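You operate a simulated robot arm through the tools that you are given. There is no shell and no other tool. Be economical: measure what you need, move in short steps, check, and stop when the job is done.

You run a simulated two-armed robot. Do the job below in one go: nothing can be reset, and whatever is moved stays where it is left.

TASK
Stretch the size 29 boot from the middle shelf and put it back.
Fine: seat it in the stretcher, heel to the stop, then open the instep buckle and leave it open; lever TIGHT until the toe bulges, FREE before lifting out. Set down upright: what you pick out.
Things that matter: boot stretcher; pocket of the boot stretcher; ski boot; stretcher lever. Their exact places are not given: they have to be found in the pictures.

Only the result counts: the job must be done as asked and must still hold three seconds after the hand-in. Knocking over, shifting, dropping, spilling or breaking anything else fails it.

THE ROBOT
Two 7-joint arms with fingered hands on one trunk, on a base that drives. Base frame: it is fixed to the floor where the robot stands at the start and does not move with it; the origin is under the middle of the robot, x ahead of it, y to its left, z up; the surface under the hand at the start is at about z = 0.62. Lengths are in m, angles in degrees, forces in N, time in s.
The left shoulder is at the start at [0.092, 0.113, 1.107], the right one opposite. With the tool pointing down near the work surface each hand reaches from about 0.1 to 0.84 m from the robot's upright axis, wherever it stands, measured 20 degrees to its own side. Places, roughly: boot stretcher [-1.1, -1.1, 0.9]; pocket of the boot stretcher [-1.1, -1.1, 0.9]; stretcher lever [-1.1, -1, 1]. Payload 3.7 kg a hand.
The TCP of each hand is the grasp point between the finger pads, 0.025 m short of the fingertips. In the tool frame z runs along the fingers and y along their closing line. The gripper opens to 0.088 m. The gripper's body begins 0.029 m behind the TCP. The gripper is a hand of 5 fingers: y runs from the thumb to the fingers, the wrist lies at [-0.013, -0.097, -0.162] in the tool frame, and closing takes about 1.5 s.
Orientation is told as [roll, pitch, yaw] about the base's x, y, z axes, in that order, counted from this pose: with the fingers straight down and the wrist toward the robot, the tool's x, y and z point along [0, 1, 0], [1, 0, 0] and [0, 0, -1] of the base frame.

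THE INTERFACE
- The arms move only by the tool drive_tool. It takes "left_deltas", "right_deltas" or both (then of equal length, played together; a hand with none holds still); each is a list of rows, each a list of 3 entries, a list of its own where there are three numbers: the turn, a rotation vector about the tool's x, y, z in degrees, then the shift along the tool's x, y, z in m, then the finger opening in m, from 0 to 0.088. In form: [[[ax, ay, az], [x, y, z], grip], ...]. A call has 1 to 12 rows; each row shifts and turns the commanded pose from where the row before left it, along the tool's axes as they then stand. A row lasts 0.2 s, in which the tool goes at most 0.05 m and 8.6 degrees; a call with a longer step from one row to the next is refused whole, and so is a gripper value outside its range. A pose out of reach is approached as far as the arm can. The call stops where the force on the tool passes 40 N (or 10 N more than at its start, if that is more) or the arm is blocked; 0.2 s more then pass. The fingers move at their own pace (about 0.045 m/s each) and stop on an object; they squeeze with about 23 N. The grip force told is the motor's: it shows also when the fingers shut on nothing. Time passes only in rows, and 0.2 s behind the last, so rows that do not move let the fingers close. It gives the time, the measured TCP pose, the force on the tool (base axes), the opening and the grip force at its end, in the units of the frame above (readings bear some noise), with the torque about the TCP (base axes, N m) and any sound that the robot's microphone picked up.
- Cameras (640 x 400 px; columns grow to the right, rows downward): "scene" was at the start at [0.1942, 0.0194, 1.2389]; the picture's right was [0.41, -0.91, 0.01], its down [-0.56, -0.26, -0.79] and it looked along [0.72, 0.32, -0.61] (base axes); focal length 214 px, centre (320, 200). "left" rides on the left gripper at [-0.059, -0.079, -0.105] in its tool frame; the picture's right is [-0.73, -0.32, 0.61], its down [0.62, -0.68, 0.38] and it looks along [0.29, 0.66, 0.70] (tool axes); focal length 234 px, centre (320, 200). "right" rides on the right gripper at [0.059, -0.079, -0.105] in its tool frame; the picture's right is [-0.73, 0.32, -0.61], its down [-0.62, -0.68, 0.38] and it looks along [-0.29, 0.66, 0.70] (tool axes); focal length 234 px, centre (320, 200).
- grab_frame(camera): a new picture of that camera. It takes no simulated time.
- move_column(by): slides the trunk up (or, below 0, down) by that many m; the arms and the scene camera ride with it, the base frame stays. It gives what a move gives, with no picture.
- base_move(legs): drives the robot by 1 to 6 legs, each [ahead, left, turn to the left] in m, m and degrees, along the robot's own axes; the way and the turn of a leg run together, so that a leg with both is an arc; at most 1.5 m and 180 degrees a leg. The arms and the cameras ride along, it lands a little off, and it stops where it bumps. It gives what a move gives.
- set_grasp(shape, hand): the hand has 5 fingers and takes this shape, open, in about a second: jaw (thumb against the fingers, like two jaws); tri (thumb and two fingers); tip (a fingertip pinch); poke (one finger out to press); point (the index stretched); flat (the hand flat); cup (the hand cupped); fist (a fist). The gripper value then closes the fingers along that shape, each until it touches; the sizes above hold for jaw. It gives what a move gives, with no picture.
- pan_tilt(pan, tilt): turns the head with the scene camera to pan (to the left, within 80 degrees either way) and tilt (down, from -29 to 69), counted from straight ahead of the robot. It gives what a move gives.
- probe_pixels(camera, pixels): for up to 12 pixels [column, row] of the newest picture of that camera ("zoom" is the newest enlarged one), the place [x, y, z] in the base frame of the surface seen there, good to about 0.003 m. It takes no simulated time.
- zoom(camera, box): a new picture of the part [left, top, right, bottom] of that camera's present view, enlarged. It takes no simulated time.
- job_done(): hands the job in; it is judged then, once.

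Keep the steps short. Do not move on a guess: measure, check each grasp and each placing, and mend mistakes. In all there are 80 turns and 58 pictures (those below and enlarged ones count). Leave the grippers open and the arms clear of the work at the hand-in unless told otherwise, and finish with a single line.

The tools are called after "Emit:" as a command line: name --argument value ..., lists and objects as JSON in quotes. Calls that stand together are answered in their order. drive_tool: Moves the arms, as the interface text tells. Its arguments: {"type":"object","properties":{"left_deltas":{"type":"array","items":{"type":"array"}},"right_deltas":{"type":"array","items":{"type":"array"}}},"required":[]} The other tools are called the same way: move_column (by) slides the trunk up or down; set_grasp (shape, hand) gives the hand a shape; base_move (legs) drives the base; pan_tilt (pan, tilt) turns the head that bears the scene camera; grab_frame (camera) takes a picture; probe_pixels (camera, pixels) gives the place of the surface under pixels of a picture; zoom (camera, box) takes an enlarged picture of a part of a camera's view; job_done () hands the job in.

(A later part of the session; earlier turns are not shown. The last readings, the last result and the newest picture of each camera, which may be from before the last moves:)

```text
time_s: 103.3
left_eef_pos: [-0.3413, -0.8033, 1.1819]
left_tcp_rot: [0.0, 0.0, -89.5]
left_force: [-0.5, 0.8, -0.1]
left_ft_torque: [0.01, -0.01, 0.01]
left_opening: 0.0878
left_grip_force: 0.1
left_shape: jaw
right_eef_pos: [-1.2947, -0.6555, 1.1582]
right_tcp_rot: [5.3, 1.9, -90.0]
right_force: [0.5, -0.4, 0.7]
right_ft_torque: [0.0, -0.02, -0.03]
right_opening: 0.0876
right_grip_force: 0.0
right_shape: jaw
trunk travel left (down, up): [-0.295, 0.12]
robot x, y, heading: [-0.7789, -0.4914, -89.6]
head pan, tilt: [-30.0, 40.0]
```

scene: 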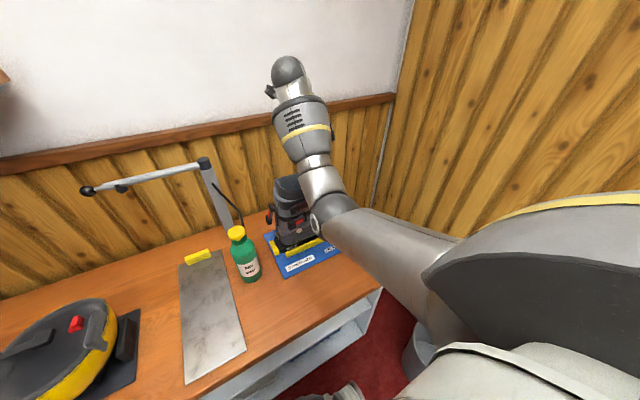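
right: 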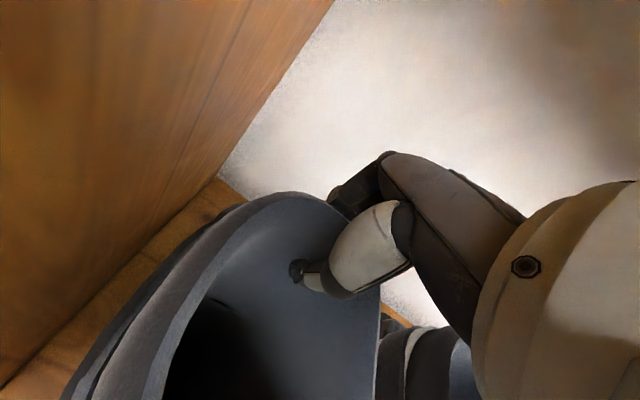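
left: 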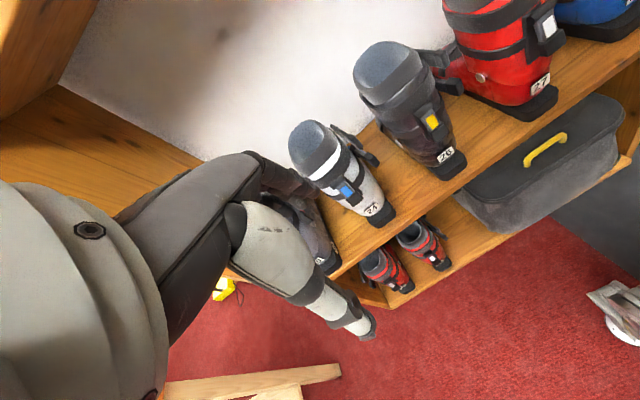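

Emit:
drive_tool --right_deltas '[[[0, -5, 0], [0.025, 0, 0], 0.088], [[-7.5, 0, 0], [0.025, 0, 0], 0.088], [[-7.5, 0, 0], [0.025, 0, 0], 0.088], [[-7.5, 0, 0], [0.025, 0, 0], 0.088], [[-7.5, 0, 0], [0.025, 0, 0], 0.088], [[-7.5, 0, 0], [0.025, 0, 0], 0.088], [[-7.5, 0, 0], [0, 0, 0], 0.088]]'

```text
time_s: 104.9
left_eef_pos: [-0.3427, -0.8015, 1.1824]
left_tcp_rot: [0.0, -0.1, -89.5]
left_force: [-0.1, -0.9, 0.8]
left_ft_torque: [-0.01, -0.01, 0.04]
left_opening: 0.0876
left_grip_force: 0.0
left_shape: jaw
right_eef_pos: [-1.2245, -0.6919, 1.212]
right_tcp_rot: [0.5, -43.0, -90.4]
right_force: [0.6, -0.2, -0.7]
right_ft_torque: [-0.02, -0.02, -0.01]
right_opening: 0.0878
right_grip_force: 0.1
right_shape: jaw
right hand out of reach, approached as far as the arm can: row 4, 5, 6, 7
trunk travel left (down, up): [-0.295, 0.12]
robot x, y, heading: [-0.7803, -0.4897, -89.5]
head pan, tilt: [-30.0, 40.0]
```

Emit:
drive_tool --right_deltas '[[[0, 0, 0], [0, 0.015, 0.03], 0.088], [[0, 0, 0], [0, 0.015, 0.03], 0.088], [[0, 0, 0], [0, 0.015, 0.03], 0.088], [[0, 0, 0], [0, 0.015, 0.03], 0.088], [[0, 0, 0], [0, 0.015, 0.03], 0.088]]'

```text
time_s: 106.1
left_eef_pos: [-0.3413, -0.8045, 1.1802]
left_tcp_rot: [-0.1, 0.0, -89.4]
left_force: [1.0, -0.8, -0.2]
left_ft_torque: [-0.01, 0.01, -0.03]
left_opening: 0.0876
left_grip_force: 0.1
left_shape: jaw
right_eef_pos: [-1.2229, -0.8517, 1.1535]
right_tcp_rot: [0.1, -43.1, -90.2]
right_force: [-0.4, -0.4, 0.0]
right_ft_torque: [0.0, -0.01, 0.0]
right_opening: 0.0878
right_grip_force: 0.1
right_shape: jaw
trunk travel left (down, up): [-0.295, 0.12]
robot x, y, heading: [-0.7829, -0.4912, -89.6]
head pan, tilt: [-30.0, 40.0]
```

Emit:
drive_tool --right_deltas '[[[0, 0, 0], [0.016, 0.012, 0.02], 0.088], [[0, 0, 0], [0.016, 0.012, 0.02], 0.088], [[0, 0, 0], [0.016, 0.012, 0.025], 0.088], [[0, 0, 0], [0.016, 0.01, 0.03], 0.088], [[0, 0, 0], [0.016, 0.0, 0.03], 0.088]]'

Emit:
grab_frame --camera "right"

```text
time_s: 107.3
left_eef_pos: [-0.3416, -0.804, 1.18]
left_tcp_rot: [-0.1, 0.1, -89.4]
left_force: [0.6, 0.4, -0.1]
left_ft_torque: [0.0, 0.02, -0.02]
left_opening: 0.0878
left_grip_force: 0.1
left_shape: jaw
right_eef_pos: [-1.1414, -0.9719, 1.0951]
right_tcp_rot: [0.3, -43.2, -90.2]
right_force: [0.1, 0.4, -0.2]
right_ft_torque: [-0.02, -0.01, 0.01]
right_opening: 0.088
right_grip_force: 0.0
right_shape: jaw
trunk travel left (down, up): [-0.295, 0.12]
robot x, y, heading: [-0.7826, -0.49, -89.7]
head pan, tilt: [-30.0, 40.0]
```

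```text
13 pictures are left
```

right: 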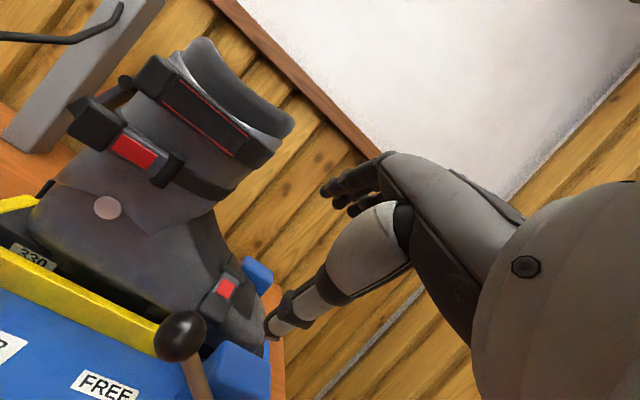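

Emit:
probe_pixels --camera "right" --pixels '[[274, 330], [285, 315], [227, 289], [208, 312], [213, 300], [204, 320], [220, 318], [236, 276], [180, 335], [195, 375], [240, 355], [230, 330]]'

```text
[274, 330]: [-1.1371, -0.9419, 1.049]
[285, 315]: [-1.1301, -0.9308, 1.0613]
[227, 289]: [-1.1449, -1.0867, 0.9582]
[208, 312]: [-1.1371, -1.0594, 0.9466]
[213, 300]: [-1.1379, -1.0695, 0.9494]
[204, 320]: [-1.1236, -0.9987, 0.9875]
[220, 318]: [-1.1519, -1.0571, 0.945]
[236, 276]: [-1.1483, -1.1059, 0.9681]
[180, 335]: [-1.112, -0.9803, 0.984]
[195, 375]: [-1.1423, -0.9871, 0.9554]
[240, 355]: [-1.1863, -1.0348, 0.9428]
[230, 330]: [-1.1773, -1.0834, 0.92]
```

Thumb tip is at (-1.137,-0.942,1.049); the box underside is near (-1.143,-1.06,.93). I slide the thumb down along the tool axis, over the lever rod, to just in front of and below the box.

Emit:
drive_tool --right_deltas '[[[0, 0, 0], [-0.003, -0.002, 0.03], 0.088], [[0, 0, 0], [-0.003, -0.002, 0.03], 0.088], [[0, 0, 0], [0, -0.002, 0.03], 0.088], [[0, 0, 0], [0, -0.002, 0.025], 0.088], [[0, 0, 0], [0, -0.002, 0.02], 0.088], [[0, 0, 0], [0, -0.001, 0.015], 0.088], [[0, 0, 0], [0, -0.001, 0.011], 0.088]]'

Emit:
zoom --camera "right" --box '[140, 200, 400, 362]'

```text
time_s: 108.9
left_eef_pos: [-0.342, -0.8045, 1.1806]
left_tcp_rot: [0.0, 0.0, -89.5]
left_force: [-0.5, -0.2, 0.0]
left_ft_torque: [-0.02, -0.06, 0.03]
left_opening: 0.0878
left_grip_force: 0.1
left_shape: jaw
right_eef_pos: [-1.1475, -1.0711, 0.9682]
right_tcp_rot: [0.2, -43.0, -90.2]
right_force: [-0.4, 0.2, -0.3]
right_ft_torque: [-0.04, 0.0, 0.0]
right_opening: 0.088
right_grip_force: 0.1
right_shape: jaw
trunk travel left (down, up): [-0.295, 0.12]
robot x, y, heading: [-0.7812, -0.4905, -89.2]
head pan, tilt: [-30.0, 40.0]
```

```text
2.46 times, centred on (270, 281) of right
```

zoom: 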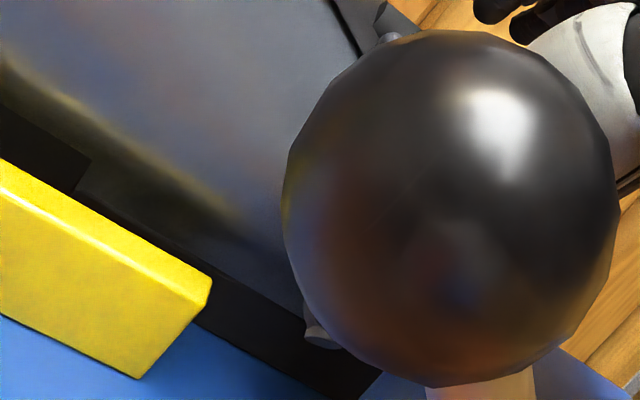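

No contact yet. I check from the head camera.

Emit:
zoom --camera "scene" --box '[240, 130, 400, 230]'

```text
4.00 times, centred on (320, 180) of scene
```

zoom: 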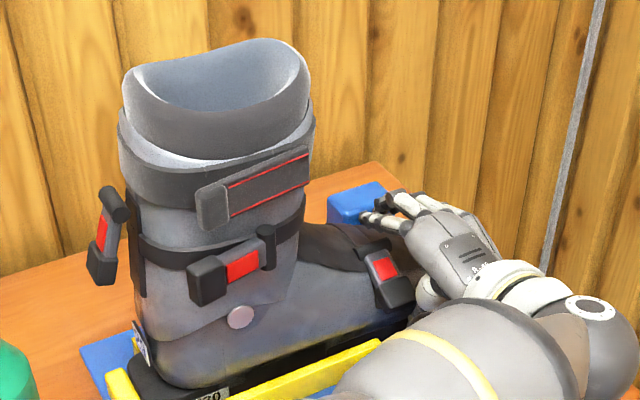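

Emit:
probe_pixels --camera "zoom" --pixels '[[425, 290], [418, 300], [435, 300], [393, 292], [408, 285], [383, 267], [370, 218], [395, 225], [412, 310], [405, 300]]'

```text
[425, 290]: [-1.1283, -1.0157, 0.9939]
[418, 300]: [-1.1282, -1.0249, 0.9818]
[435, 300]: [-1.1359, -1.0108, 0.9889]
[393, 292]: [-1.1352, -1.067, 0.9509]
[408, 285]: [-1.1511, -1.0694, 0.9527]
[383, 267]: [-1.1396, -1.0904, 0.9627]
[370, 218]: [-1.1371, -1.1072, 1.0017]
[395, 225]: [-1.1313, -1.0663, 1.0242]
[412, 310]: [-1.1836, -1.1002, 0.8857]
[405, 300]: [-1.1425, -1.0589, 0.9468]
```

Thumb lies just outside the box at right x. I move it in under the box 2.2 cm, then lift 4 cm.

Emit:
drive_tool --right_deltas '[[[0, 0, 0], [0.004, 0.004, 0.0038], 0.088], [[0, 0, 0], [0, 0.004, 0.0038], 0.088], [[0, 0, 0], [0, 0.004, 0.0038], 0.088], [[0, 0, 0], [0, 0.004, 0.0038], 0.088]]'

Emit:
drive_tool --right_deltas '[[[0, 0, 0], [0, 0.0068, -0.0073], 0.088], [[0, 0, 0], [0, 0.0068, -0.0073], 0.088], [[0, 0, 0], [0, 0.0068, -0.0073], 0.088], [[0, 0, 0], [0, 0.0068, -0.0073], 0.088]]'

Emit:
zoom --camera "scene" --box '[240, 130, 400, 230]'

```text
time_s: 109.9
left_eef_pos: [-0.3424, -0.802, 1.1815]
left_tcp_rot: [-0.1, -0.1, -89.5]
left_force: [-1.2, -0.1, 0.3]
left_ft_torque: [-0.03, -0.03, 0.01]
left_opening: 0.0878
left_grip_force: 0.0
left_shape: jaw
right_eef_pos: [-1.1457, -1.0921, 0.9689]
right_tcp_rot: [0.2, -43.0, -90.3]
right_force: [-1.4, 8.3, 1.8]
right_ft_torque: [0.27, 0.0, 0.04]
right_opening: 0.0879
right_grip_force: 0.0
right_shape: jaw
trunk travel left (down, up): [-0.295, 0.12]
robot x, y, heading: [-0.7799, -0.4901, -89.3]
head pan, tilt: [-30.0, 40.0]
```

```text
time_s: 110.9
left_eef_pos: [-0.3424, -0.804, 1.1815]
left_tcp_rot: [0.1, -0.1, -89.5]
left_force: [0.3, -0.3, -0.6]
left_ft_torque: [0.01, -0.01, -0.01]
left_opening: 0.0877
left_grip_force: 0.1
left_shape: jaw
right_eef_pos: [-1.1443, -1.0925, 1.009]
right_tcp_rot: [0.2, -43.2, -90.2]
right_force: [-0.6, 2.3, 0.1]
right_ft_torque: [0.12, 0.02, -0.03]
right_opening: 0.088
right_grip_force: 0.0
right_shape: jaw
trunk travel left (down, up): [-0.295, 0.12]
robot x, y, heading: [-0.7805, -0.4918, -89.7]
head pan, tilt: [-30.0, 40.0]
```

```text
4.00 times, centred on (320, 180) of scene
```

zoom: 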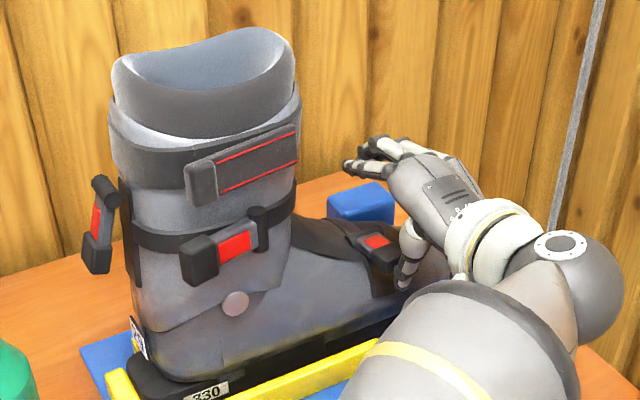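

The lever has swung up partway. I push on: up and toward the wall.

Emit:
drive_tool --right_deltas '[[[0, 0, 0], [0, 0.0128, 0.001], 0.088], [[0, 0, 0], [0, 0.0128, 0.001], 0.088], [[0, 0, 0], [0, 0.0128, 0.001], 0.088], [[0, 0, 0], [0, 0.0128, 0.001], 0.088]]'

Emit:
zoom --camera "scene" --box '[240, 130, 400, 230]'

```text
time_s: 111.9
left_eef_pos: [-0.3421, -0.8038, 1.1798]
left_tcp_rot: [0.0, 0.0, -89.7]
left_force: [-0.6, -0.8, -0.2]
left_ft_torque: [0.05, 0.0, -0.02]
left_opening: 0.0876
left_grip_force: 0.0
left_shape: jaw
right_eef_pos: [-1.1446, -1.135, 1.0379]
right_tcp_rot: [0.3, -42.8, -90.2]
right_force: [-0.7, 8.3, 2.7]
right_ft_torque: [0.27, -0.04, 0.02]
right_opening: 0.088
right_grip_force: 0.1
right_shape: jaw
trunk travel left (down, up): [-0.295, 0.12]
robot x, y, heading: [-0.7836, -0.4894, -89.7]
head pan, tilt: [-30.0, 40.0]
```

```text
4.00 times, centred on (320, 180) of scene
```

zoom: 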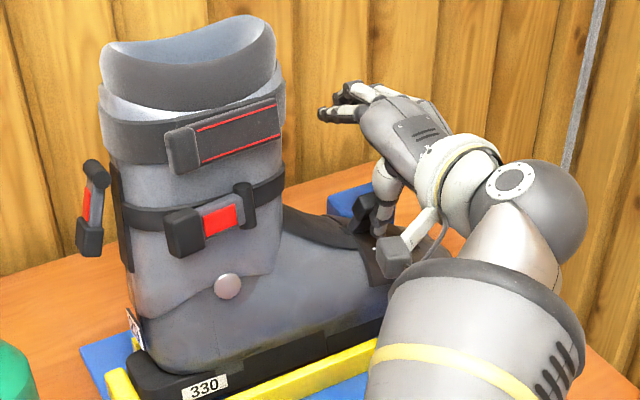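

The boot's cuff leans a bit toward the wall from the push. I back the thumb off and check that it settles.

Emit:
drive_tool --right_deltas '[[[0, 0, 0], [0, -0.01, 0.0], 0.088], [[0, 0, 0], [0, -0.01, -0.01], 0.088], [[0, 0, 0], [0, -0.005, -0.02], 0.088], [[0, 0, 0], [0, 0, -0.03], 0.088], [[0, 0, 0], [0, 0, -0.04], 0.088], [[0, 0, 0], [0, 0, -0.04], 0.088], [[0, 0, 0], [0, 0, -0.04], 0.088]]'

Emit:
zoom --camera "scene" --box '[240, 140, 400, 240]'

```text
time_s: 113.5
left_eef_pos: [-0.3421, -0.802, 1.1817]
left_tcp_rot: [0.0, 0.0, -89.5]
left_force: [0.2, -0.8, -0.2]
left_ft_torque: [0.02, 0.01, 0.04]
left_opening: 0.0878
left_grip_force: 0.1
left_shape: jaw
right_eef_pos: [-1.145, -0.9926, 1.1556]
right_tcp_rot: [0.3, -43.1, -90.4]
right_force: [0.0, -0.3, -0.7]
right_ft_torque: [0.01, 0.0, 0.01]
right_opening: 0.0881
right_grip_force: 0.1
right_shape: jaw
trunk travel left (down, up): [-0.295, 0.12]
robot x, y, heading: [-0.7783, -0.4919, -89.5]
head pan, tilt: [-30.0, 40.0]
```

```text
4.00 times, centred on (320, 190) of scene
```

zoom: 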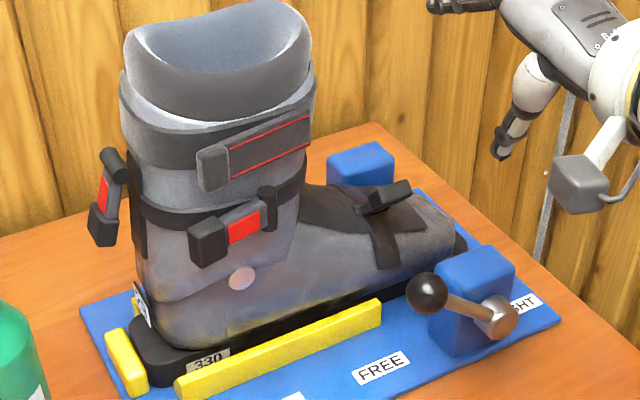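

The instep buckle is open (lever flipped up at (390,197)) and the boot is upright again. I probe heel gap, knob and rim.

Emit:
probe_pixels --camera "zoom" --pixels '[[427, 293], [415, 290], [497, 318], [510, 315], [135, 345], [150, 360], [130, 350], [295, 30], [300, 60], [215, 110], [235, 5], [400, 192]]'

Emit:
probe_pixels --camera "zoom" --pixels '[[142, 378], [175, 375], [330, 315], [450, 255], [465, 240], [140, 45], [310, 50], [280, 8], [455, 300], [470, 308], [470, 255], [440, 345]]'

```text
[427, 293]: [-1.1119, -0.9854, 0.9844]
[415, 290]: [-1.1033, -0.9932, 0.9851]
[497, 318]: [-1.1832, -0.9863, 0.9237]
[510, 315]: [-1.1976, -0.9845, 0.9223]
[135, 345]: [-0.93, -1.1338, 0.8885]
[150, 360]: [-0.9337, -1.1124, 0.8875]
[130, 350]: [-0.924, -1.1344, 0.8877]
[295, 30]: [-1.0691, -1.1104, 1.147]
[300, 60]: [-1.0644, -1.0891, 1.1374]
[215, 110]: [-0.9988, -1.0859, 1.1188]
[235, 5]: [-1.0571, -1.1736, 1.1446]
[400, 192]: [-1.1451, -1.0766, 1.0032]
```

```text
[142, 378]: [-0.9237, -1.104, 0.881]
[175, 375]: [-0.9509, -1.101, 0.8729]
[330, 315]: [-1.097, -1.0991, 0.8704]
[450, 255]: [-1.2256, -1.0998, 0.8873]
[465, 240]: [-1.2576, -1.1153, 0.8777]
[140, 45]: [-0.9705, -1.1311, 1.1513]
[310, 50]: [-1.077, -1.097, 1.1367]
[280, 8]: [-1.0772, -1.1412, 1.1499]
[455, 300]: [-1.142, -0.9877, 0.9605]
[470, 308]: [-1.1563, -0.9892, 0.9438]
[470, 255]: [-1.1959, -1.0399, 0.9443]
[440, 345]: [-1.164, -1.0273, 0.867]
```

Emit:
probe_pixels --camera "zoom" --pixels '[[365, 210], [375, 205], [385, 190], [395, 185], [408, 185], [408, 195], [395, 203], [380, 210], [375, 193], [358, 208]]'

```text
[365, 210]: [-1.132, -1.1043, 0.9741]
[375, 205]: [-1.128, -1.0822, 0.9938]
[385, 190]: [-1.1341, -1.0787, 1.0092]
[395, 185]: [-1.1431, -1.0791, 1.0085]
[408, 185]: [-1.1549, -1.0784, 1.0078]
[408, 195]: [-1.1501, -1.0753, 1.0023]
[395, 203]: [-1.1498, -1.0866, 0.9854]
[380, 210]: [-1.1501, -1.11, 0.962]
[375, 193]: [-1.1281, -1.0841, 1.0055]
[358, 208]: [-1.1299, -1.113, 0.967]
```

Box end is now ~73° up from its closed place, at its limit: open. Next the lever: I straighten the hand to point down above the knob (-1.111, -0.985, .986).

Emit:
drive_tool --right_deltas '[[[7.2, 0, 0], [0.006, 0, 0], 0.088], [[7.2, 0, 0], [0.006, 0, 0], 0.088], [[7.2, 0, 0], [0.006, 0, 0], 0.088], [[7.2, 0, 0], [0.006, 0, 0], 0.088], [[7.2, 0, 0], [0.006, 0, 0], 0.088], [[7.0, 0, 0], [0.004, 0, 0], 0.088]]'

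```text
time_s: 114.9
left_eef_pos: [-0.3422, -0.8041, 1.1809]
left_tcp_rot: [0.0, 0.0, -89.6]
left_force: [-0.2, 0.7, 0.9]
left_ft_torque: [-0.02, -0.02, 0.01]
left_opening: 0.0875
left_grip_force: 0.1
left_shape: jaw
right_eef_pos: [-1.1131, -0.9927, 1.1554]
right_tcp_rot: [0.2, 0.0, -90.1]
right_force: [-0.4, -0.2, 0.0]
right_ft_torque: [0.02, 0.01, 0.03]
right_opening: 0.0879
right_grip_force: 0.0
right_shape: jaw
trunk travel left (down, up): [-0.295, 0.12]
robot x, y, heading: [-0.7833, -0.491, -89.4]
head pan, tilt: [-30.0, 40.0]
```

Emit:
drive_tool --right_deltas '[[[0, 0, 0], [-0.004, 0.001, 0.04], 0.088], [[0, 0, 0], [0, 0, 0.04], 0.088], [[0, 0, 0], [0, 0, 0.03], 0.088], [[0, 0, 0], [0, 0, 0.03], 0.088], [[0, 0, 0], [0, 0, 0.02], 0.088], [[0, 0, 0], [0, 0, 0.014], 0.088]]'

Emit:
drive_tool --right_deltas '[[[0, 0, 0], [0, 0, 0], 0.0], [[0, 0, 0], [0, 0, 0], 0.0], [[0, 0, 0], [0, 0, 0], 0.0], [[0, 0, 0], [0, 0, 0], 0.0], [[0, 0, 0], [0, 0, 0], 0.0], [[0, 0, 0], [0, 0, 0], 0.0], [[0, 0, 0], [0, 0, 0], 0.0]]'

```text
time_s: 116.3
left_eef_pos: [-0.3419, -0.8043, 1.1817]
left_tcp_rot: [0.1, -0.1, -89.5]
left_force: [0.1, -0.6, -0.5]
left_ft_torque: [0.03, 0.01, 0.03]
left_opening: 0.0879
left_grip_force: 0.1
left_shape: jaw
right_eef_pos: [-1.1152, -0.9942, 0.9825]
right_tcp_rot: [0.1, -0.2, -90.2]
right_force: [0.0, 0.3, -0.2]
right_ft_torque: [-0.03, -0.01, 0.0]
right_opening: 0.0879
right_grip_force: 0.1
right_shape: jaw
trunk travel left (down, up): [-0.295, 0.12]
robot x, y, heading: [-0.7807, -0.4855, -89.6]
head pan, tilt: [-30.0, 40.0]
```

```text
time_s: 117.9
left_eef_pos: [-0.3432, -0.8026, 1.1822]
left_tcp_rot: [0.0, -0.1, -89.5]
left_force: [0.4, 0.3, 0.1]
left_ft_torque: [0.04, -0.02, -0.03]
left_opening: 0.0876
left_grip_force: 0.1
left_shape: jaw
right_eef_pos: [-1.1157, -0.9939, 0.9808]
right_tcp_rot: [0.0, 0.0, -90.1]
right_force: [-1.4, 2.8, -2.9]
right_ft_torque: [-0.06, 0.04, 0.13]
right_opening: 0.0187
right_grip_force: 22.4
right_shape: jaw
trunk travel left (down, up): [-0.295, 0.12]
robot x, y, heading: [-0.7795, -0.4907, -89.8]
head pan, tilt: [-30.0, 40.0]
```

Knob gripped. I trace the first part of the arc about the pivot (≈(-1.205, .91)).

Emit:
drive_tool --right_deltas '[[[0, 0, 0], [-0.0079, 0, -0.0085], 0.0], [[0, 0, 0], [-0.0079, 0, -0.0085], 0.0], [[0, 0, 0], [-0.0095, 0, -0.0066], 0.0], [[0, 0, 0], [-0.0095, 0, -0.0066], 0.0], [[0, 0, 0], [-0.0105, 0, -0.0045], 0.0], [[0, 0, 0], [-0.0105, 0, -0.0045], 0.0]]'

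```text
time_s: 119.3
left_eef_pos: [-0.3431, -0.8048, 1.1805]
left_tcp_rot: [0.1, 0.2, -89.5]
left_force: [0.4, -0.3, -0.4]
left_ft_torque: [0.0, 0.01, 0.0]
left_opening: 0.0881
left_grip_force: 0.1
left_shape: jaw
right_eef_pos: [-1.1715, -0.9953, 1.017]
right_tcp_rot: [0.3, 0.1, -90.1]
right_force: [-0.8, -1.0, -20.3]
right_ft_torque: [0.13, -0.33, 0.02]
right_opening: 0.0146
right_grip_force: 23.2
right_shape: jaw
trunk travel left (down, up): [-0.295, 0.12]
robot x, y, heading: [-0.7811, -0.4931, -89.4]
head pan, tilt: [-30.0, 40.0]
```

The arc is a little lower than assumed (tool pulled down 20 N). I continue with a lower path.

Emit:
drive_tool --right_deltas '[[[0, 0, 0], [-0.004, 0, 0.005], 0.0], [[0, 0, 0], [-0.011, 0, 0.002], 0.0], [[0, 0, 0], [-0.011, 0, 0.001], 0.0], [[0, 0, 0], [-0.011, 0, 0.001], 0.0]]'

```text
time_s: 120.3
left_eef_pos: [-0.3426, -0.8051, 1.1808]
left_tcp_rot: [-0.1, -0.1, -89.6]
left_force: [0.5, 1.2, 0.7]
left_ft_torque: [0.01, -0.01, 0.01]
left_opening: 0.0875
left_grip_force: 0.1
left_shape: jaw
right_eef_pos: [-1.2068, -0.9944, 1.0096]
right_tcp_rot: [0.2, 0.1, -90.2]
right_force: [4.1, -7.3, -8.4]
right_ft_torque: [-0.06, -0.28, 0.15]
right_opening: 0.0145
right_grip_force: 23.1
right_shape: jaw
trunk travel left (down, up): [-0.295, 0.12]
robot x, y, heading: [-0.7793, -0.4872, -89.6]
head pan, tilt: [-30.0, 40.0]
```

Emit:
drive_tool --right_deltas '[[[0, 0, 0], [-0.0104, 0, 0.0025], 0.0], [[0, 0, 0], [-0.0104, 0, 0.0025], 0.0], [[0, 0, 0], [-0.01, 0, 0.004], 0.0], [[0, 0, 0], [-0.01, 0, 0.004], 0.0], [[0, 0, 0], [-0.009, 0, 0.006], 0.0], [[0, 0, 0], [-0.009, 0, 0.006], 0.0]]'

```text
time_s: 121.7
left_eef_pos: [-0.338, -0.8043, 1.18]
left_tcp_rot: [-0.2, 0.0, -89.5]
left_force: [0.2, 0.9, -0.3]
left_ft_torque: [0.01, -0.01, -0.03]
left_opening: 0.0876
left_grip_force: 0.1
left_shape: jaw
right_eef_pos: [-1.2588, -0.9962, 0.9908]
right_tcp_rot: [0.2, -0.6, -89.8]
right_force: [30.2, -10.8, 6.7]
right_ft_torque: [-0.23, -0.51, 0.32]
right_opening: 0.0157
right_grip_force: 23.2
right_shape: jaw
trunk travel left (down, up): [-0.295, 0.12]
robot x, y, heading: [-0.781, -0.4877, -89.7]
head pan, tilt: [-30.0, 40.0]
```

Resistance rises to 30 N at x=-1.259. I look at lever and toe.

Emit:
zoom --camera "scene" --box '[280, 130, 420, 217]'

```text
4.57 times, centred on (350, 174) of scene
```

zoom: 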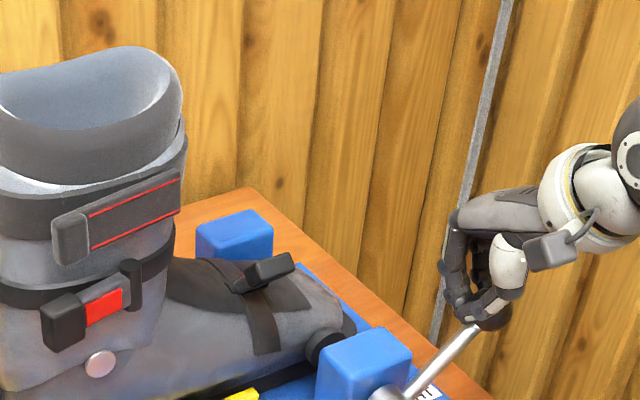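

The press pad now touches the toe. I push the lever further along the arc.

Emit:
drive_tool --right_deltas '[[[0, 0, 0], [-0.006, 0, 0.006], 0.0], [[0, 0, 0], [-0.006, 0, 0.006], 0.0], [[0, 0, 0], [-0.005, 0, 0.006], 0.0]]'

```text
time_s: 122.1
left_eef_pos: [-0.3397, -0.8023, 1.1815]
left_tcp_rot: [-0.1, -0.1, -89.4]
left_force: [0.2, 0.5, -0.2]
left_ft_torque: [-0.02, -0.02, 0.01]
left_opening: 0.0876
left_grip_force: 0.0
left_shape: jaw
right_eef_pos: [-1.2615, -0.9973, 0.9893]
right_tcp_rot: [0.9, -1.3, -89.3]
right_force: [19.6, -6.0, 9.7]
right_ft_torque: [-0.14, -0.31, 0.13]
right_opening: 0.0158
right_grip_force: 22.9
right_shape: jaw
trunk travel left (down, up): [-0.295, 0.12]
robot x, y, heading: [-0.7808, -0.489, -89.4]
head pan, tilt: [-30.0, 40.0]
stopped in row 1 (right hand): the force on the tool passed its limit at 44 N (the readings are from after the stop); the commanded pose is now the measured one
```

Emit:
probe_pixels --camera "zoom" --pixels '[[388, 393], [420, 378], [445, 357], [468, 338], [478, 318], [325, 350], [325, 335], [340, 325], [290, 350], [320, 300], [310, 380], [345, 310]]'

Emit:
drive_tool --right_deltas '[[[0, 0, 0], [-0.003, 0, 0.001], 0.0], [[0, 0, 0], [-0.003, 0, 0.003], 0.0], [[0, 0, 0], [-0.002, 0, 0.003], 0.0]]'

```text
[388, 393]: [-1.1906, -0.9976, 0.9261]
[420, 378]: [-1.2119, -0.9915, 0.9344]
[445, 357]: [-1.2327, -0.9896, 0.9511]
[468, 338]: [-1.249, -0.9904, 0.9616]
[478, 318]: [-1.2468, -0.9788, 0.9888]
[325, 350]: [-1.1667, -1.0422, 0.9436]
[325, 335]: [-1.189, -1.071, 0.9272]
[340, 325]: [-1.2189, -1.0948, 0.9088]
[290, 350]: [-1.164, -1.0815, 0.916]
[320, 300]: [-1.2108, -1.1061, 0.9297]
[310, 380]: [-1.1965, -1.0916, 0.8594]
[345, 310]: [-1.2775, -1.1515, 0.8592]
```

```text
time_s: 123.0
left_eef_pos: [-0.3385, -0.8024, 1.1804]
left_tcp_rot: [-0.1, -0.2, -89.2]
left_force: [0.2, 0.4, 0.6]
left_ft_torque: [0.01, 0.01, 0.04]
left_opening: 0.0875
left_grip_force: 0.0
left_shape: jaw
right_eef_pos: [-1.2641, -0.9989, 0.984]
right_tcp_rot: [1.2, -1.7, -88.9]
right_force: [19.0, -2.6, 8.9]
right_ft_torque: [-0.1, -0.21, 0.01]
right_opening: 0.0148
right_grip_force: 23.2
right_shape: jaw
trunk travel left (down, up): [-0.295, 0.12]
robot x, y, heading: [-0.778, -0.4897, -89.1]
head pan, tilt: [-30.0, 40.0]
stopped in row 3 (right hand): the force on the tool passed its limit at 41 N (the readings are from after the stop); the commanded pose is now the measured one
```

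The rod now lies ~143° (mirrored): at its TIGHT end stop. I hold there 2 s and check the toe.

Emit:
drive_tool --right_deltas '[[[0, 0, 0], [0, 0, 0], 0.0], [[0, 0, 0], [0, 0, 0], 0.0], [[0, 0, 0], [0, 0, 0], 0.0], [[0, 0, 0], [0, 0, 0], 0.0], [[0, 0, 0], [0, 0, 0], 0.0], [[0, 0, 0], [0, 0, 0], 0.0], [[0, 0, 0], [0, 0, 0], 0.0], [[0, 0, 0], [0, 0, 0], 0.0], [[0, 0, 0], [0, 0, 0], 0.0], [[0, 0, 0], [0, 0, 0], 0.0]]'

Emit:
zoom --camera "scene" --box '[310, 180, 390, 230]'

```text
time_s: 125.2
left_eef_pos: [-0.3363, -0.8025, 1.1796]
left_tcp_rot: [-0.2, 0.0, -89.4]
left_force: [-0.3, 0.5, 0.0]
left_ft_torque: [-0.03, -0.02, 0.0]
left_opening: 0.0876
left_grip_force: 0.1
left_shape: jaw
right_eef_pos: [-1.2639, -0.9975, 0.984]
right_tcp_rot: [1.1, -1.3, -89.0]
right_force: [25.4, -7.7, 10.9]
right_ft_torque: [-0.16, -0.3, 0.04]
right_opening: 0.0146
right_grip_force: 23.0
right_shape: jaw
trunk travel left (down, up): [-0.295, 0.12]
robot x, y, heading: [-0.7803, -0.4892, -89.5]
head pan, tilt: [-30.0, 40.0]
```

```text
8.00 times, centred on (350, 205) of scene
```

zoom: 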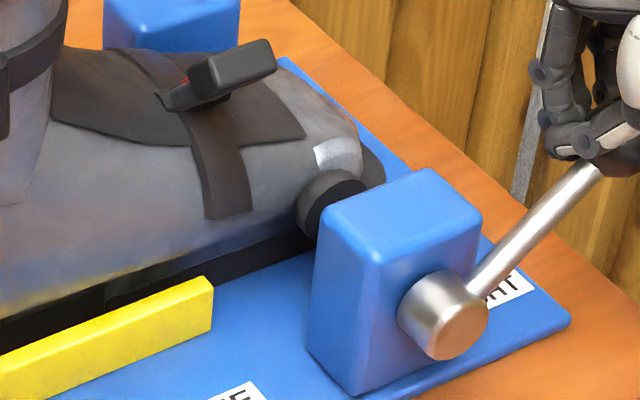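

A white stress patch (bulge) has appeared on the toe at (330,155) and the lever points at TIGHT. Now I move the lever back along the arc to FREE.

Emit:
drive_tool --right_deltas '[[[0, 0, 0], [0.0129, 0, -0.0096], 0.0], [[0, 0, 0], [0.014, 0, -0.0077], 0.0], [[0, 0, 0], [0.0151, 0, -0.0055], 0.0], [[0, 0, 0], [0.0157, 0, -0.0032], 0.0], [[0, 0, 0], [0.0159, 0, -0.001], 0.0], [[0, 0, 0], [0.016, 0, 0.0014], 0.0], [[0, 0, 0], [0.0156, 0, 0.0037], 0.0], [[0, 0, 0], [0.0149, 0, 0.0059], 0.0], [[0, 0, 0], [0.0138, 0, 0.008], 0.0], [[0, 0, 0], [0.0126, 0, 0.0099], 0.0]]'

```text
time_s: 127.4
left_eef_pos: [-0.3398, -0.8023, 1.1807]
left_tcp_rot: [0.0, 0.0, -89.4]
left_force: [-0.3, 0.3, 0.5]
left_ft_torque: [0.01, -0.03, 0.02]
left_opening: 0.0876
left_grip_force: 0.1
left_shape: jaw
right_eef_pos: [-1.1224, -0.9956, 0.9823]
right_tcp_rot: [1.0, -1.1, -89.2]
right_force: [0.8, -0.2, -0.1]
right_ft_torque: [-0.02, 0.01, 0.03]
right_opening: 0.0125
right_grip_force: 22.9
right_shape: jaw
trunk travel left (down, up): [-0.295, 0.12]
robot x, y, heading: [-0.7779, -0.49, -89.3]
head pan, tilt: [-30.0, 40.0]
```

Force near zero; I push a little further to the FREE stop, then open and lift off.

Emit:
drive_tool --right_deltas '[[[0, 0, 0], [0.005, 0, 0.005], 0.0], [[0, 0, 0], [0.005, 0, 0.006], 0.0], [[0, 0, 0], [0.003, 0, 0.004], 0.0]]'

Emit:
drive_tool --right_deltas '[[[0, 0, 0], [0, 0, 0], 0.088], [[0, 0, 0], [0, 0, 0], 0.088], [[0, 0, 0], [0, 0, 0], 0.088], [[0, 0, 0], [0, 0, 0], 0.088], [[0, 0, 0], [0, 0, 0], 0.088], [[0, 0, 0], [0, 0, 0], 0.088], [[0, 0, 0], [0, 0, -0.04], 0.088], [[0, 0, 0], [0, 0, -0.04], 0.088], [[0, 0, 0], [0, 0, -0.04], 0.088], [[0, 0, 0], [0, -0.02, -0.04], 0.088], [[0, 0, 0], [0, -0.02, -0.04], 0.088]]'

Emit:
zoom --camera "scene" --box '[240, 150, 400, 250]'

```text
time_s: 128.2
left_eef_pos: [-0.3418, -0.8029, 1.1802]
left_tcp_rot: [-0.1, 0.0, -89.4]
left_force: [0.0, 0.0, -1.1]
left_ft_torque: [-0.03, -0.05, 0.01]
left_opening: 0.0876
left_grip_force: 0.1
left_shape: jaw
right_eef_pos: [-1.1089, -0.9953, 0.9673]
right_tcp_rot: [1.0, -1.3, -89.3]
right_force: [-0.1, -0.1, -0.3]
right_ft_torque: [0.01, 0.02, -0.02]
right_opening: 0.0124
right_grip_force: 22.8
right_shape: jaw
trunk travel left (down, up): [-0.295, 0.12]
robot x, y, heading: [-0.7828, -0.4862, -89.4]
head pan, tilt: [-30.0, 40.0]
```

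```text
time_s: 130.6
left_eef_pos: [-0.3404, -0.8036, 1.1815]
left_tcp_rot: [0.0, -0.2, -89.4]
left_force: [1.0, 0.4, -0.4]
left_ft_torque: [0.0, -0.01, 0.03]
left_opening: 0.0876
left_grip_force: 0.0
left_shape: jaw
right_eef_pos: [-1.1148, -0.9495, 1.1673]
right_tcp_rot: [1.1, -1.2, -89.2]
right_force: [-0.1, -0.9, 0.9]
right_ft_torque: [0.01, 0.01, 0.02]
right_opening: 0.088
right_grip_force: 0.2
right_shape: jaw
trunk travel left (down, up): [-0.295, 0.12]
robot x, y, heading: [-0.7825, -0.493, -89.6]
head pan, tilt: [-30.0, 40.0]
```

```text
4.00 times, centred on (320, 200) of scene
```

zoom: 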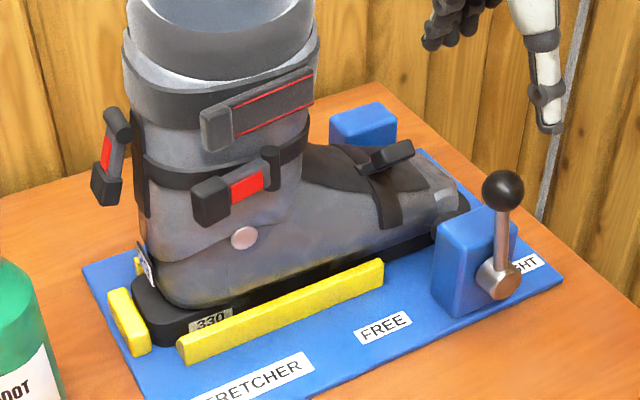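

The knob slipped out midway: lever is upright at (503,188). I probe it to regrip.

Emit:
probe_pixels --camera "zoom" --pixels '[[503, 188], [503, 172], [490, 188], [518, 188], [502, 230], [500, 262], [503, 283], [440, 195], [470, 200]]'

```text
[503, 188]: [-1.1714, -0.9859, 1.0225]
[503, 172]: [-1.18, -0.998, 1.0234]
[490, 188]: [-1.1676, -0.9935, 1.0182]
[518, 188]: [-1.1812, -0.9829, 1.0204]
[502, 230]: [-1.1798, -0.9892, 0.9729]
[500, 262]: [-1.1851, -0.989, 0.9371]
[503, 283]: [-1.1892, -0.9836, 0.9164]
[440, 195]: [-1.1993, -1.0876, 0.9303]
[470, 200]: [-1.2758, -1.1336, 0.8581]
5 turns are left
```

Few turns remain, so I batch: close the hand on the -x side of the knob, sweep it +x to FREE, back off, picture, then raise and turn the hand for the boot grasp.

Emit:
drive_tool --right_deltas '[[[0, 0, 0], [-0.04, 0.0145, 0], 0.0], [[0, 0, 0], [-0.04, 0.0145, 0], 0.0], [[0, 0, 0], [-0.04, 0.0145, 0], 0.0], [[0, 0, 0], [0, 0, 0.02], 0.0], [[0, 0, 0], [0, 0, 0.02], 0.0], [[0, 0, 0], [0, 0, 0.03], 0.0], [[0, 0, 0], [0, 0, 0.03], 0.0], [[0, 0, 0], [0, 0, 0.03], 0.0], [[0, 0, 0], [0, 0, 0.03], 0.0], [[0, 0, 0], [0, 0, 0.02], 0.0], [[0, 0, 0], [0, 0, 0], 0.0]]'

Emit:
drive_tool --right_deltas '[[[0, 0, 0], [0.0125, 0, 0.001], 0.0], [[0, 0, 0], [0.0125, 0, 0.001], 0.0], [[0, 0, 0], [0.0125, 0, 0.001], 0.0], [[0, 0, 0], [0.0125, 0, 0.001], 0.0], [[0, 0, 0], [0.0125, 0, 0.001], 0.0], [[0, 0, 0], [0.0125, 0, 0.001], 0.0], [[0, 0, 0], [0.0125, 0, 0.001], 0.0], [[0, 0, 0], [0.0125, 0, 0.001], 0.0], [[0, 0, 0], [0.0125, 0, 0.001], 0.0]]'

Emit:
drive_tool --right_deltas '[[[0, 0, 0], [-0.015, 0, 0], 0.0], [[0, 0, 0], [0, 0, -0.03], 0.0], [[0, 0, 0], [0, 0, -0.04], 0.0], [[0, 0, 0], [0, 0, -0.04], 0.088], [[0, 0, 0], [0, 0, -0.04], 0.088], [[0, 0, 0], [0, -0.02, -0.04], 0.088], [[0, 0, 0], [0, -0.02, 0], 0.088]]'

Emit:
zoom --camera "scene" --box '[240, 140, 400, 240]'

Emit:
probe_pixels --camera "zoom" --pixels '[[308, 40], [300, 25], [285, 10], [310, 55], [427, 293], [427, 275], [455, 300], [497, 318], [295, 40], [140, 45], [150, 360], [135, 345]]'

Emit:
move_column --by 0.12

Emit:
drive_tool --right_deltas '[[[0, 0, 7.4], [0, 0, 0], 0.088], [[0, 0, 7.4], [0, 0, 0], 0.088], [[0, 0, 7.4], [0, 0, 0], 0.088], [[0, 0, 7.4], [0, 0, 0], 0.088], [[0, 0, 7.4], [0, 0, 0], 0.088], [[0, 0, 7.4], [0, 0, 0], 0.088], [[0, 0, 7.4], [0, 0, 0], 0.088], [[0, 0, 7.4], [0, 0, 0], 0.088], [[0, 0, 7.4], [0, 0, 0], 0.088], [[0, 0, 7.4], [0, 0, 0], 0.088]]'

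```text
time_s: 133.0
left_eef_pos: [-0.3408, -0.8028, 1.1812]
left_tcp_rot: [0.0, -0.1, -89.3]
left_force: [0.7, -0.1, -0.5]
left_ft_torque: [0.01, 0.0, 0.0]
left_opening: 0.0878
left_grip_force: 0.1
left_shape: jaw
right_eef_pos: [-1.2298, -1.0011, 0.9857]
right_tcp_rot: [1.0, -1.1, -89.3]
right_force: [-0.5, -0.1, 0.0]
right_ft_torque: [0.03, 0.02, -0.01]
right_opening: 0.0
right_grip_force: 22.9
right_shape: jaw
trunk travel left (down, up): [-0.295, 0.12]
robot x, y, heading: [-0.7823, -0.4876, -89.4]
head pan, tilt: [-30.0, 40.0]
```

```text
time_s: 134.9
left_eef_pos: [-0.3431, -0.8051, 1.1814]
left_tcp_rot: [0.1, -0.1, -89.5]
left_force: [0.2, -1.1, -0.3]
left_ft_torque: [0.01, 0.01, -0.02]
left_opening: 0.0873
left_grip_force: 0.0
left_shape: jaw
right_eef_pos: [-1.1378, -1.0009, 0.9807]
right_tcp_rot: [-0.4, -1.4, -90.4]
right_force: [-19.9, -2.7, -2.9]
right_ft_torque: [0.0, 0.11, -0.03]
right_opening: 0.0
right_grip_force: 22.7
right_shape: jaw
trunk travel left (down, up): [-0.295, 0.12]
robot x, y, heading: [-0.7834, -0.4866, -89.6]
head pan, tilt: [-30.0, 40.0]
stopped in row 9 (right hand): the force on the tool passed its limit at 47 N (the readings are from after the stop); the commanded pose is now the measured one
```

```text
time_s: 136.5
left_eef_pos: [-0.3413, -0.804, 1.1799]
left_tcp_rot: [0.0, -0.1, -89.6]
left_force: [-0.1, 0.7, -0.3]
left_ft_torque: [0.0, 0.01, -0.01]
left_opening: 0.0876
left_grip_force: 0.0
left_shape: jaw
right_eef_pos: [-1.1481, -0.9554, 1.1705]
right_tcp_rot: [0.0, -1.5, -90.1]
right_force: [0.4, 0.3, 0.7]
right_ft_torque: [0.02, -0.01, 0.01]
right_opening: 0.0876
right_grip_force: 0.0
right_shape: jaw
trunk travel left (down, up): [-0.295, 0.12]
robot x, y, heading: [-0.7825, -0.4888, -89.2]
head pan, tilt: [-30.0, 40.0]
```

```text
4.00 times, centred on (320, 190) of scene
```

zoom: 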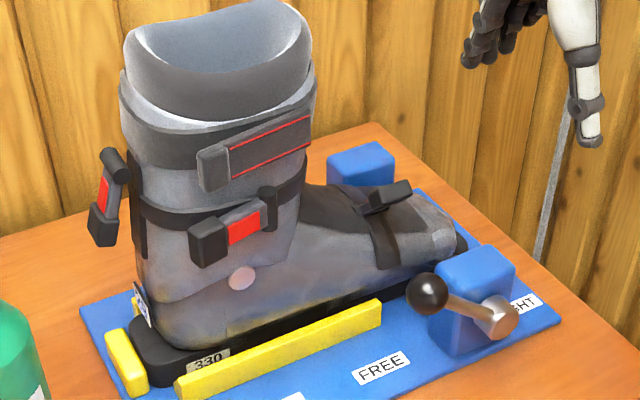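

```text
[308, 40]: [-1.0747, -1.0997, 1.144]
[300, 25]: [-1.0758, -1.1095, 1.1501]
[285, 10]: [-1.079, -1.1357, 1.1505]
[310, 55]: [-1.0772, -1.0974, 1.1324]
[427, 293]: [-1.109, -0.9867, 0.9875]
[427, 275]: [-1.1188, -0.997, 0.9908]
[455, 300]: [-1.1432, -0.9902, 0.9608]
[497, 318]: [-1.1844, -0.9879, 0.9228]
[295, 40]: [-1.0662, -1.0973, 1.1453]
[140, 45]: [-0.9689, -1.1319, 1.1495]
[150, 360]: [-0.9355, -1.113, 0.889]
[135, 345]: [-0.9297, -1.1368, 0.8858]
```

```text
time_s: 138.0
left_eef_pos: [-0.3419, -0.8038, 1.3011]
left_tcp_rot: [0.0, -0.1, -89.5]
left_force: [-0.2, 0.1, -0.1]
left_ft_torque: [0.02, -0.04, -0.01]
left_opening: 0.0876
left_grip_force: 0.1
left_shape: jaw
right_eef_pos: [-1.1464, -0.9549, 1.2904]
right_tcp_rot: [0.0, -1.4, -89.9]
right_force: [1.2, 0.0, 1.0]
right_ft_torque: [-0.01, 0.0, 0.0]
right_opening: 0.0877
right_grip_force: 0.0
right_shape: jaw
trunk travel left (down, up): [-0.415, 0.001]
robot x, y, heading: [-0.7758, -0.4931, -89.7]
head pan, tilt: [-30.0, 40.0]
```

```text
time_s: 140.2
left_eef_pos: [-0.341, -0.8036, 1.301]
left_tcp_rot: [0.0, 0.0, -89.5]
left_force: [-0.5, 0.4, 0.4]
left_ft_torque: [0.01, 0.0, -0.02]
left_opening: 0.0877
left_grip_force: 0.1
left_shape: jaw
right_eef_pos: [-1.1483, -0.956, 1.291]
right_tcp_rot: [1.5, -0.4, -164.2]
right_force: [-0.9, -0.6, -0.2]
right_ft_torque: [0.02, -0.01, 0.03]
right_opening: 0.0876
right_grip_force: 0.1
right_shape: jaw
trunk travel left (down, up): [-0.415, 0.001]
robot x, y, heading: [-0.7819, -0.4899, -89.5]
head pan, tilt: [-30.0, 40.0]
4 turns are left
```

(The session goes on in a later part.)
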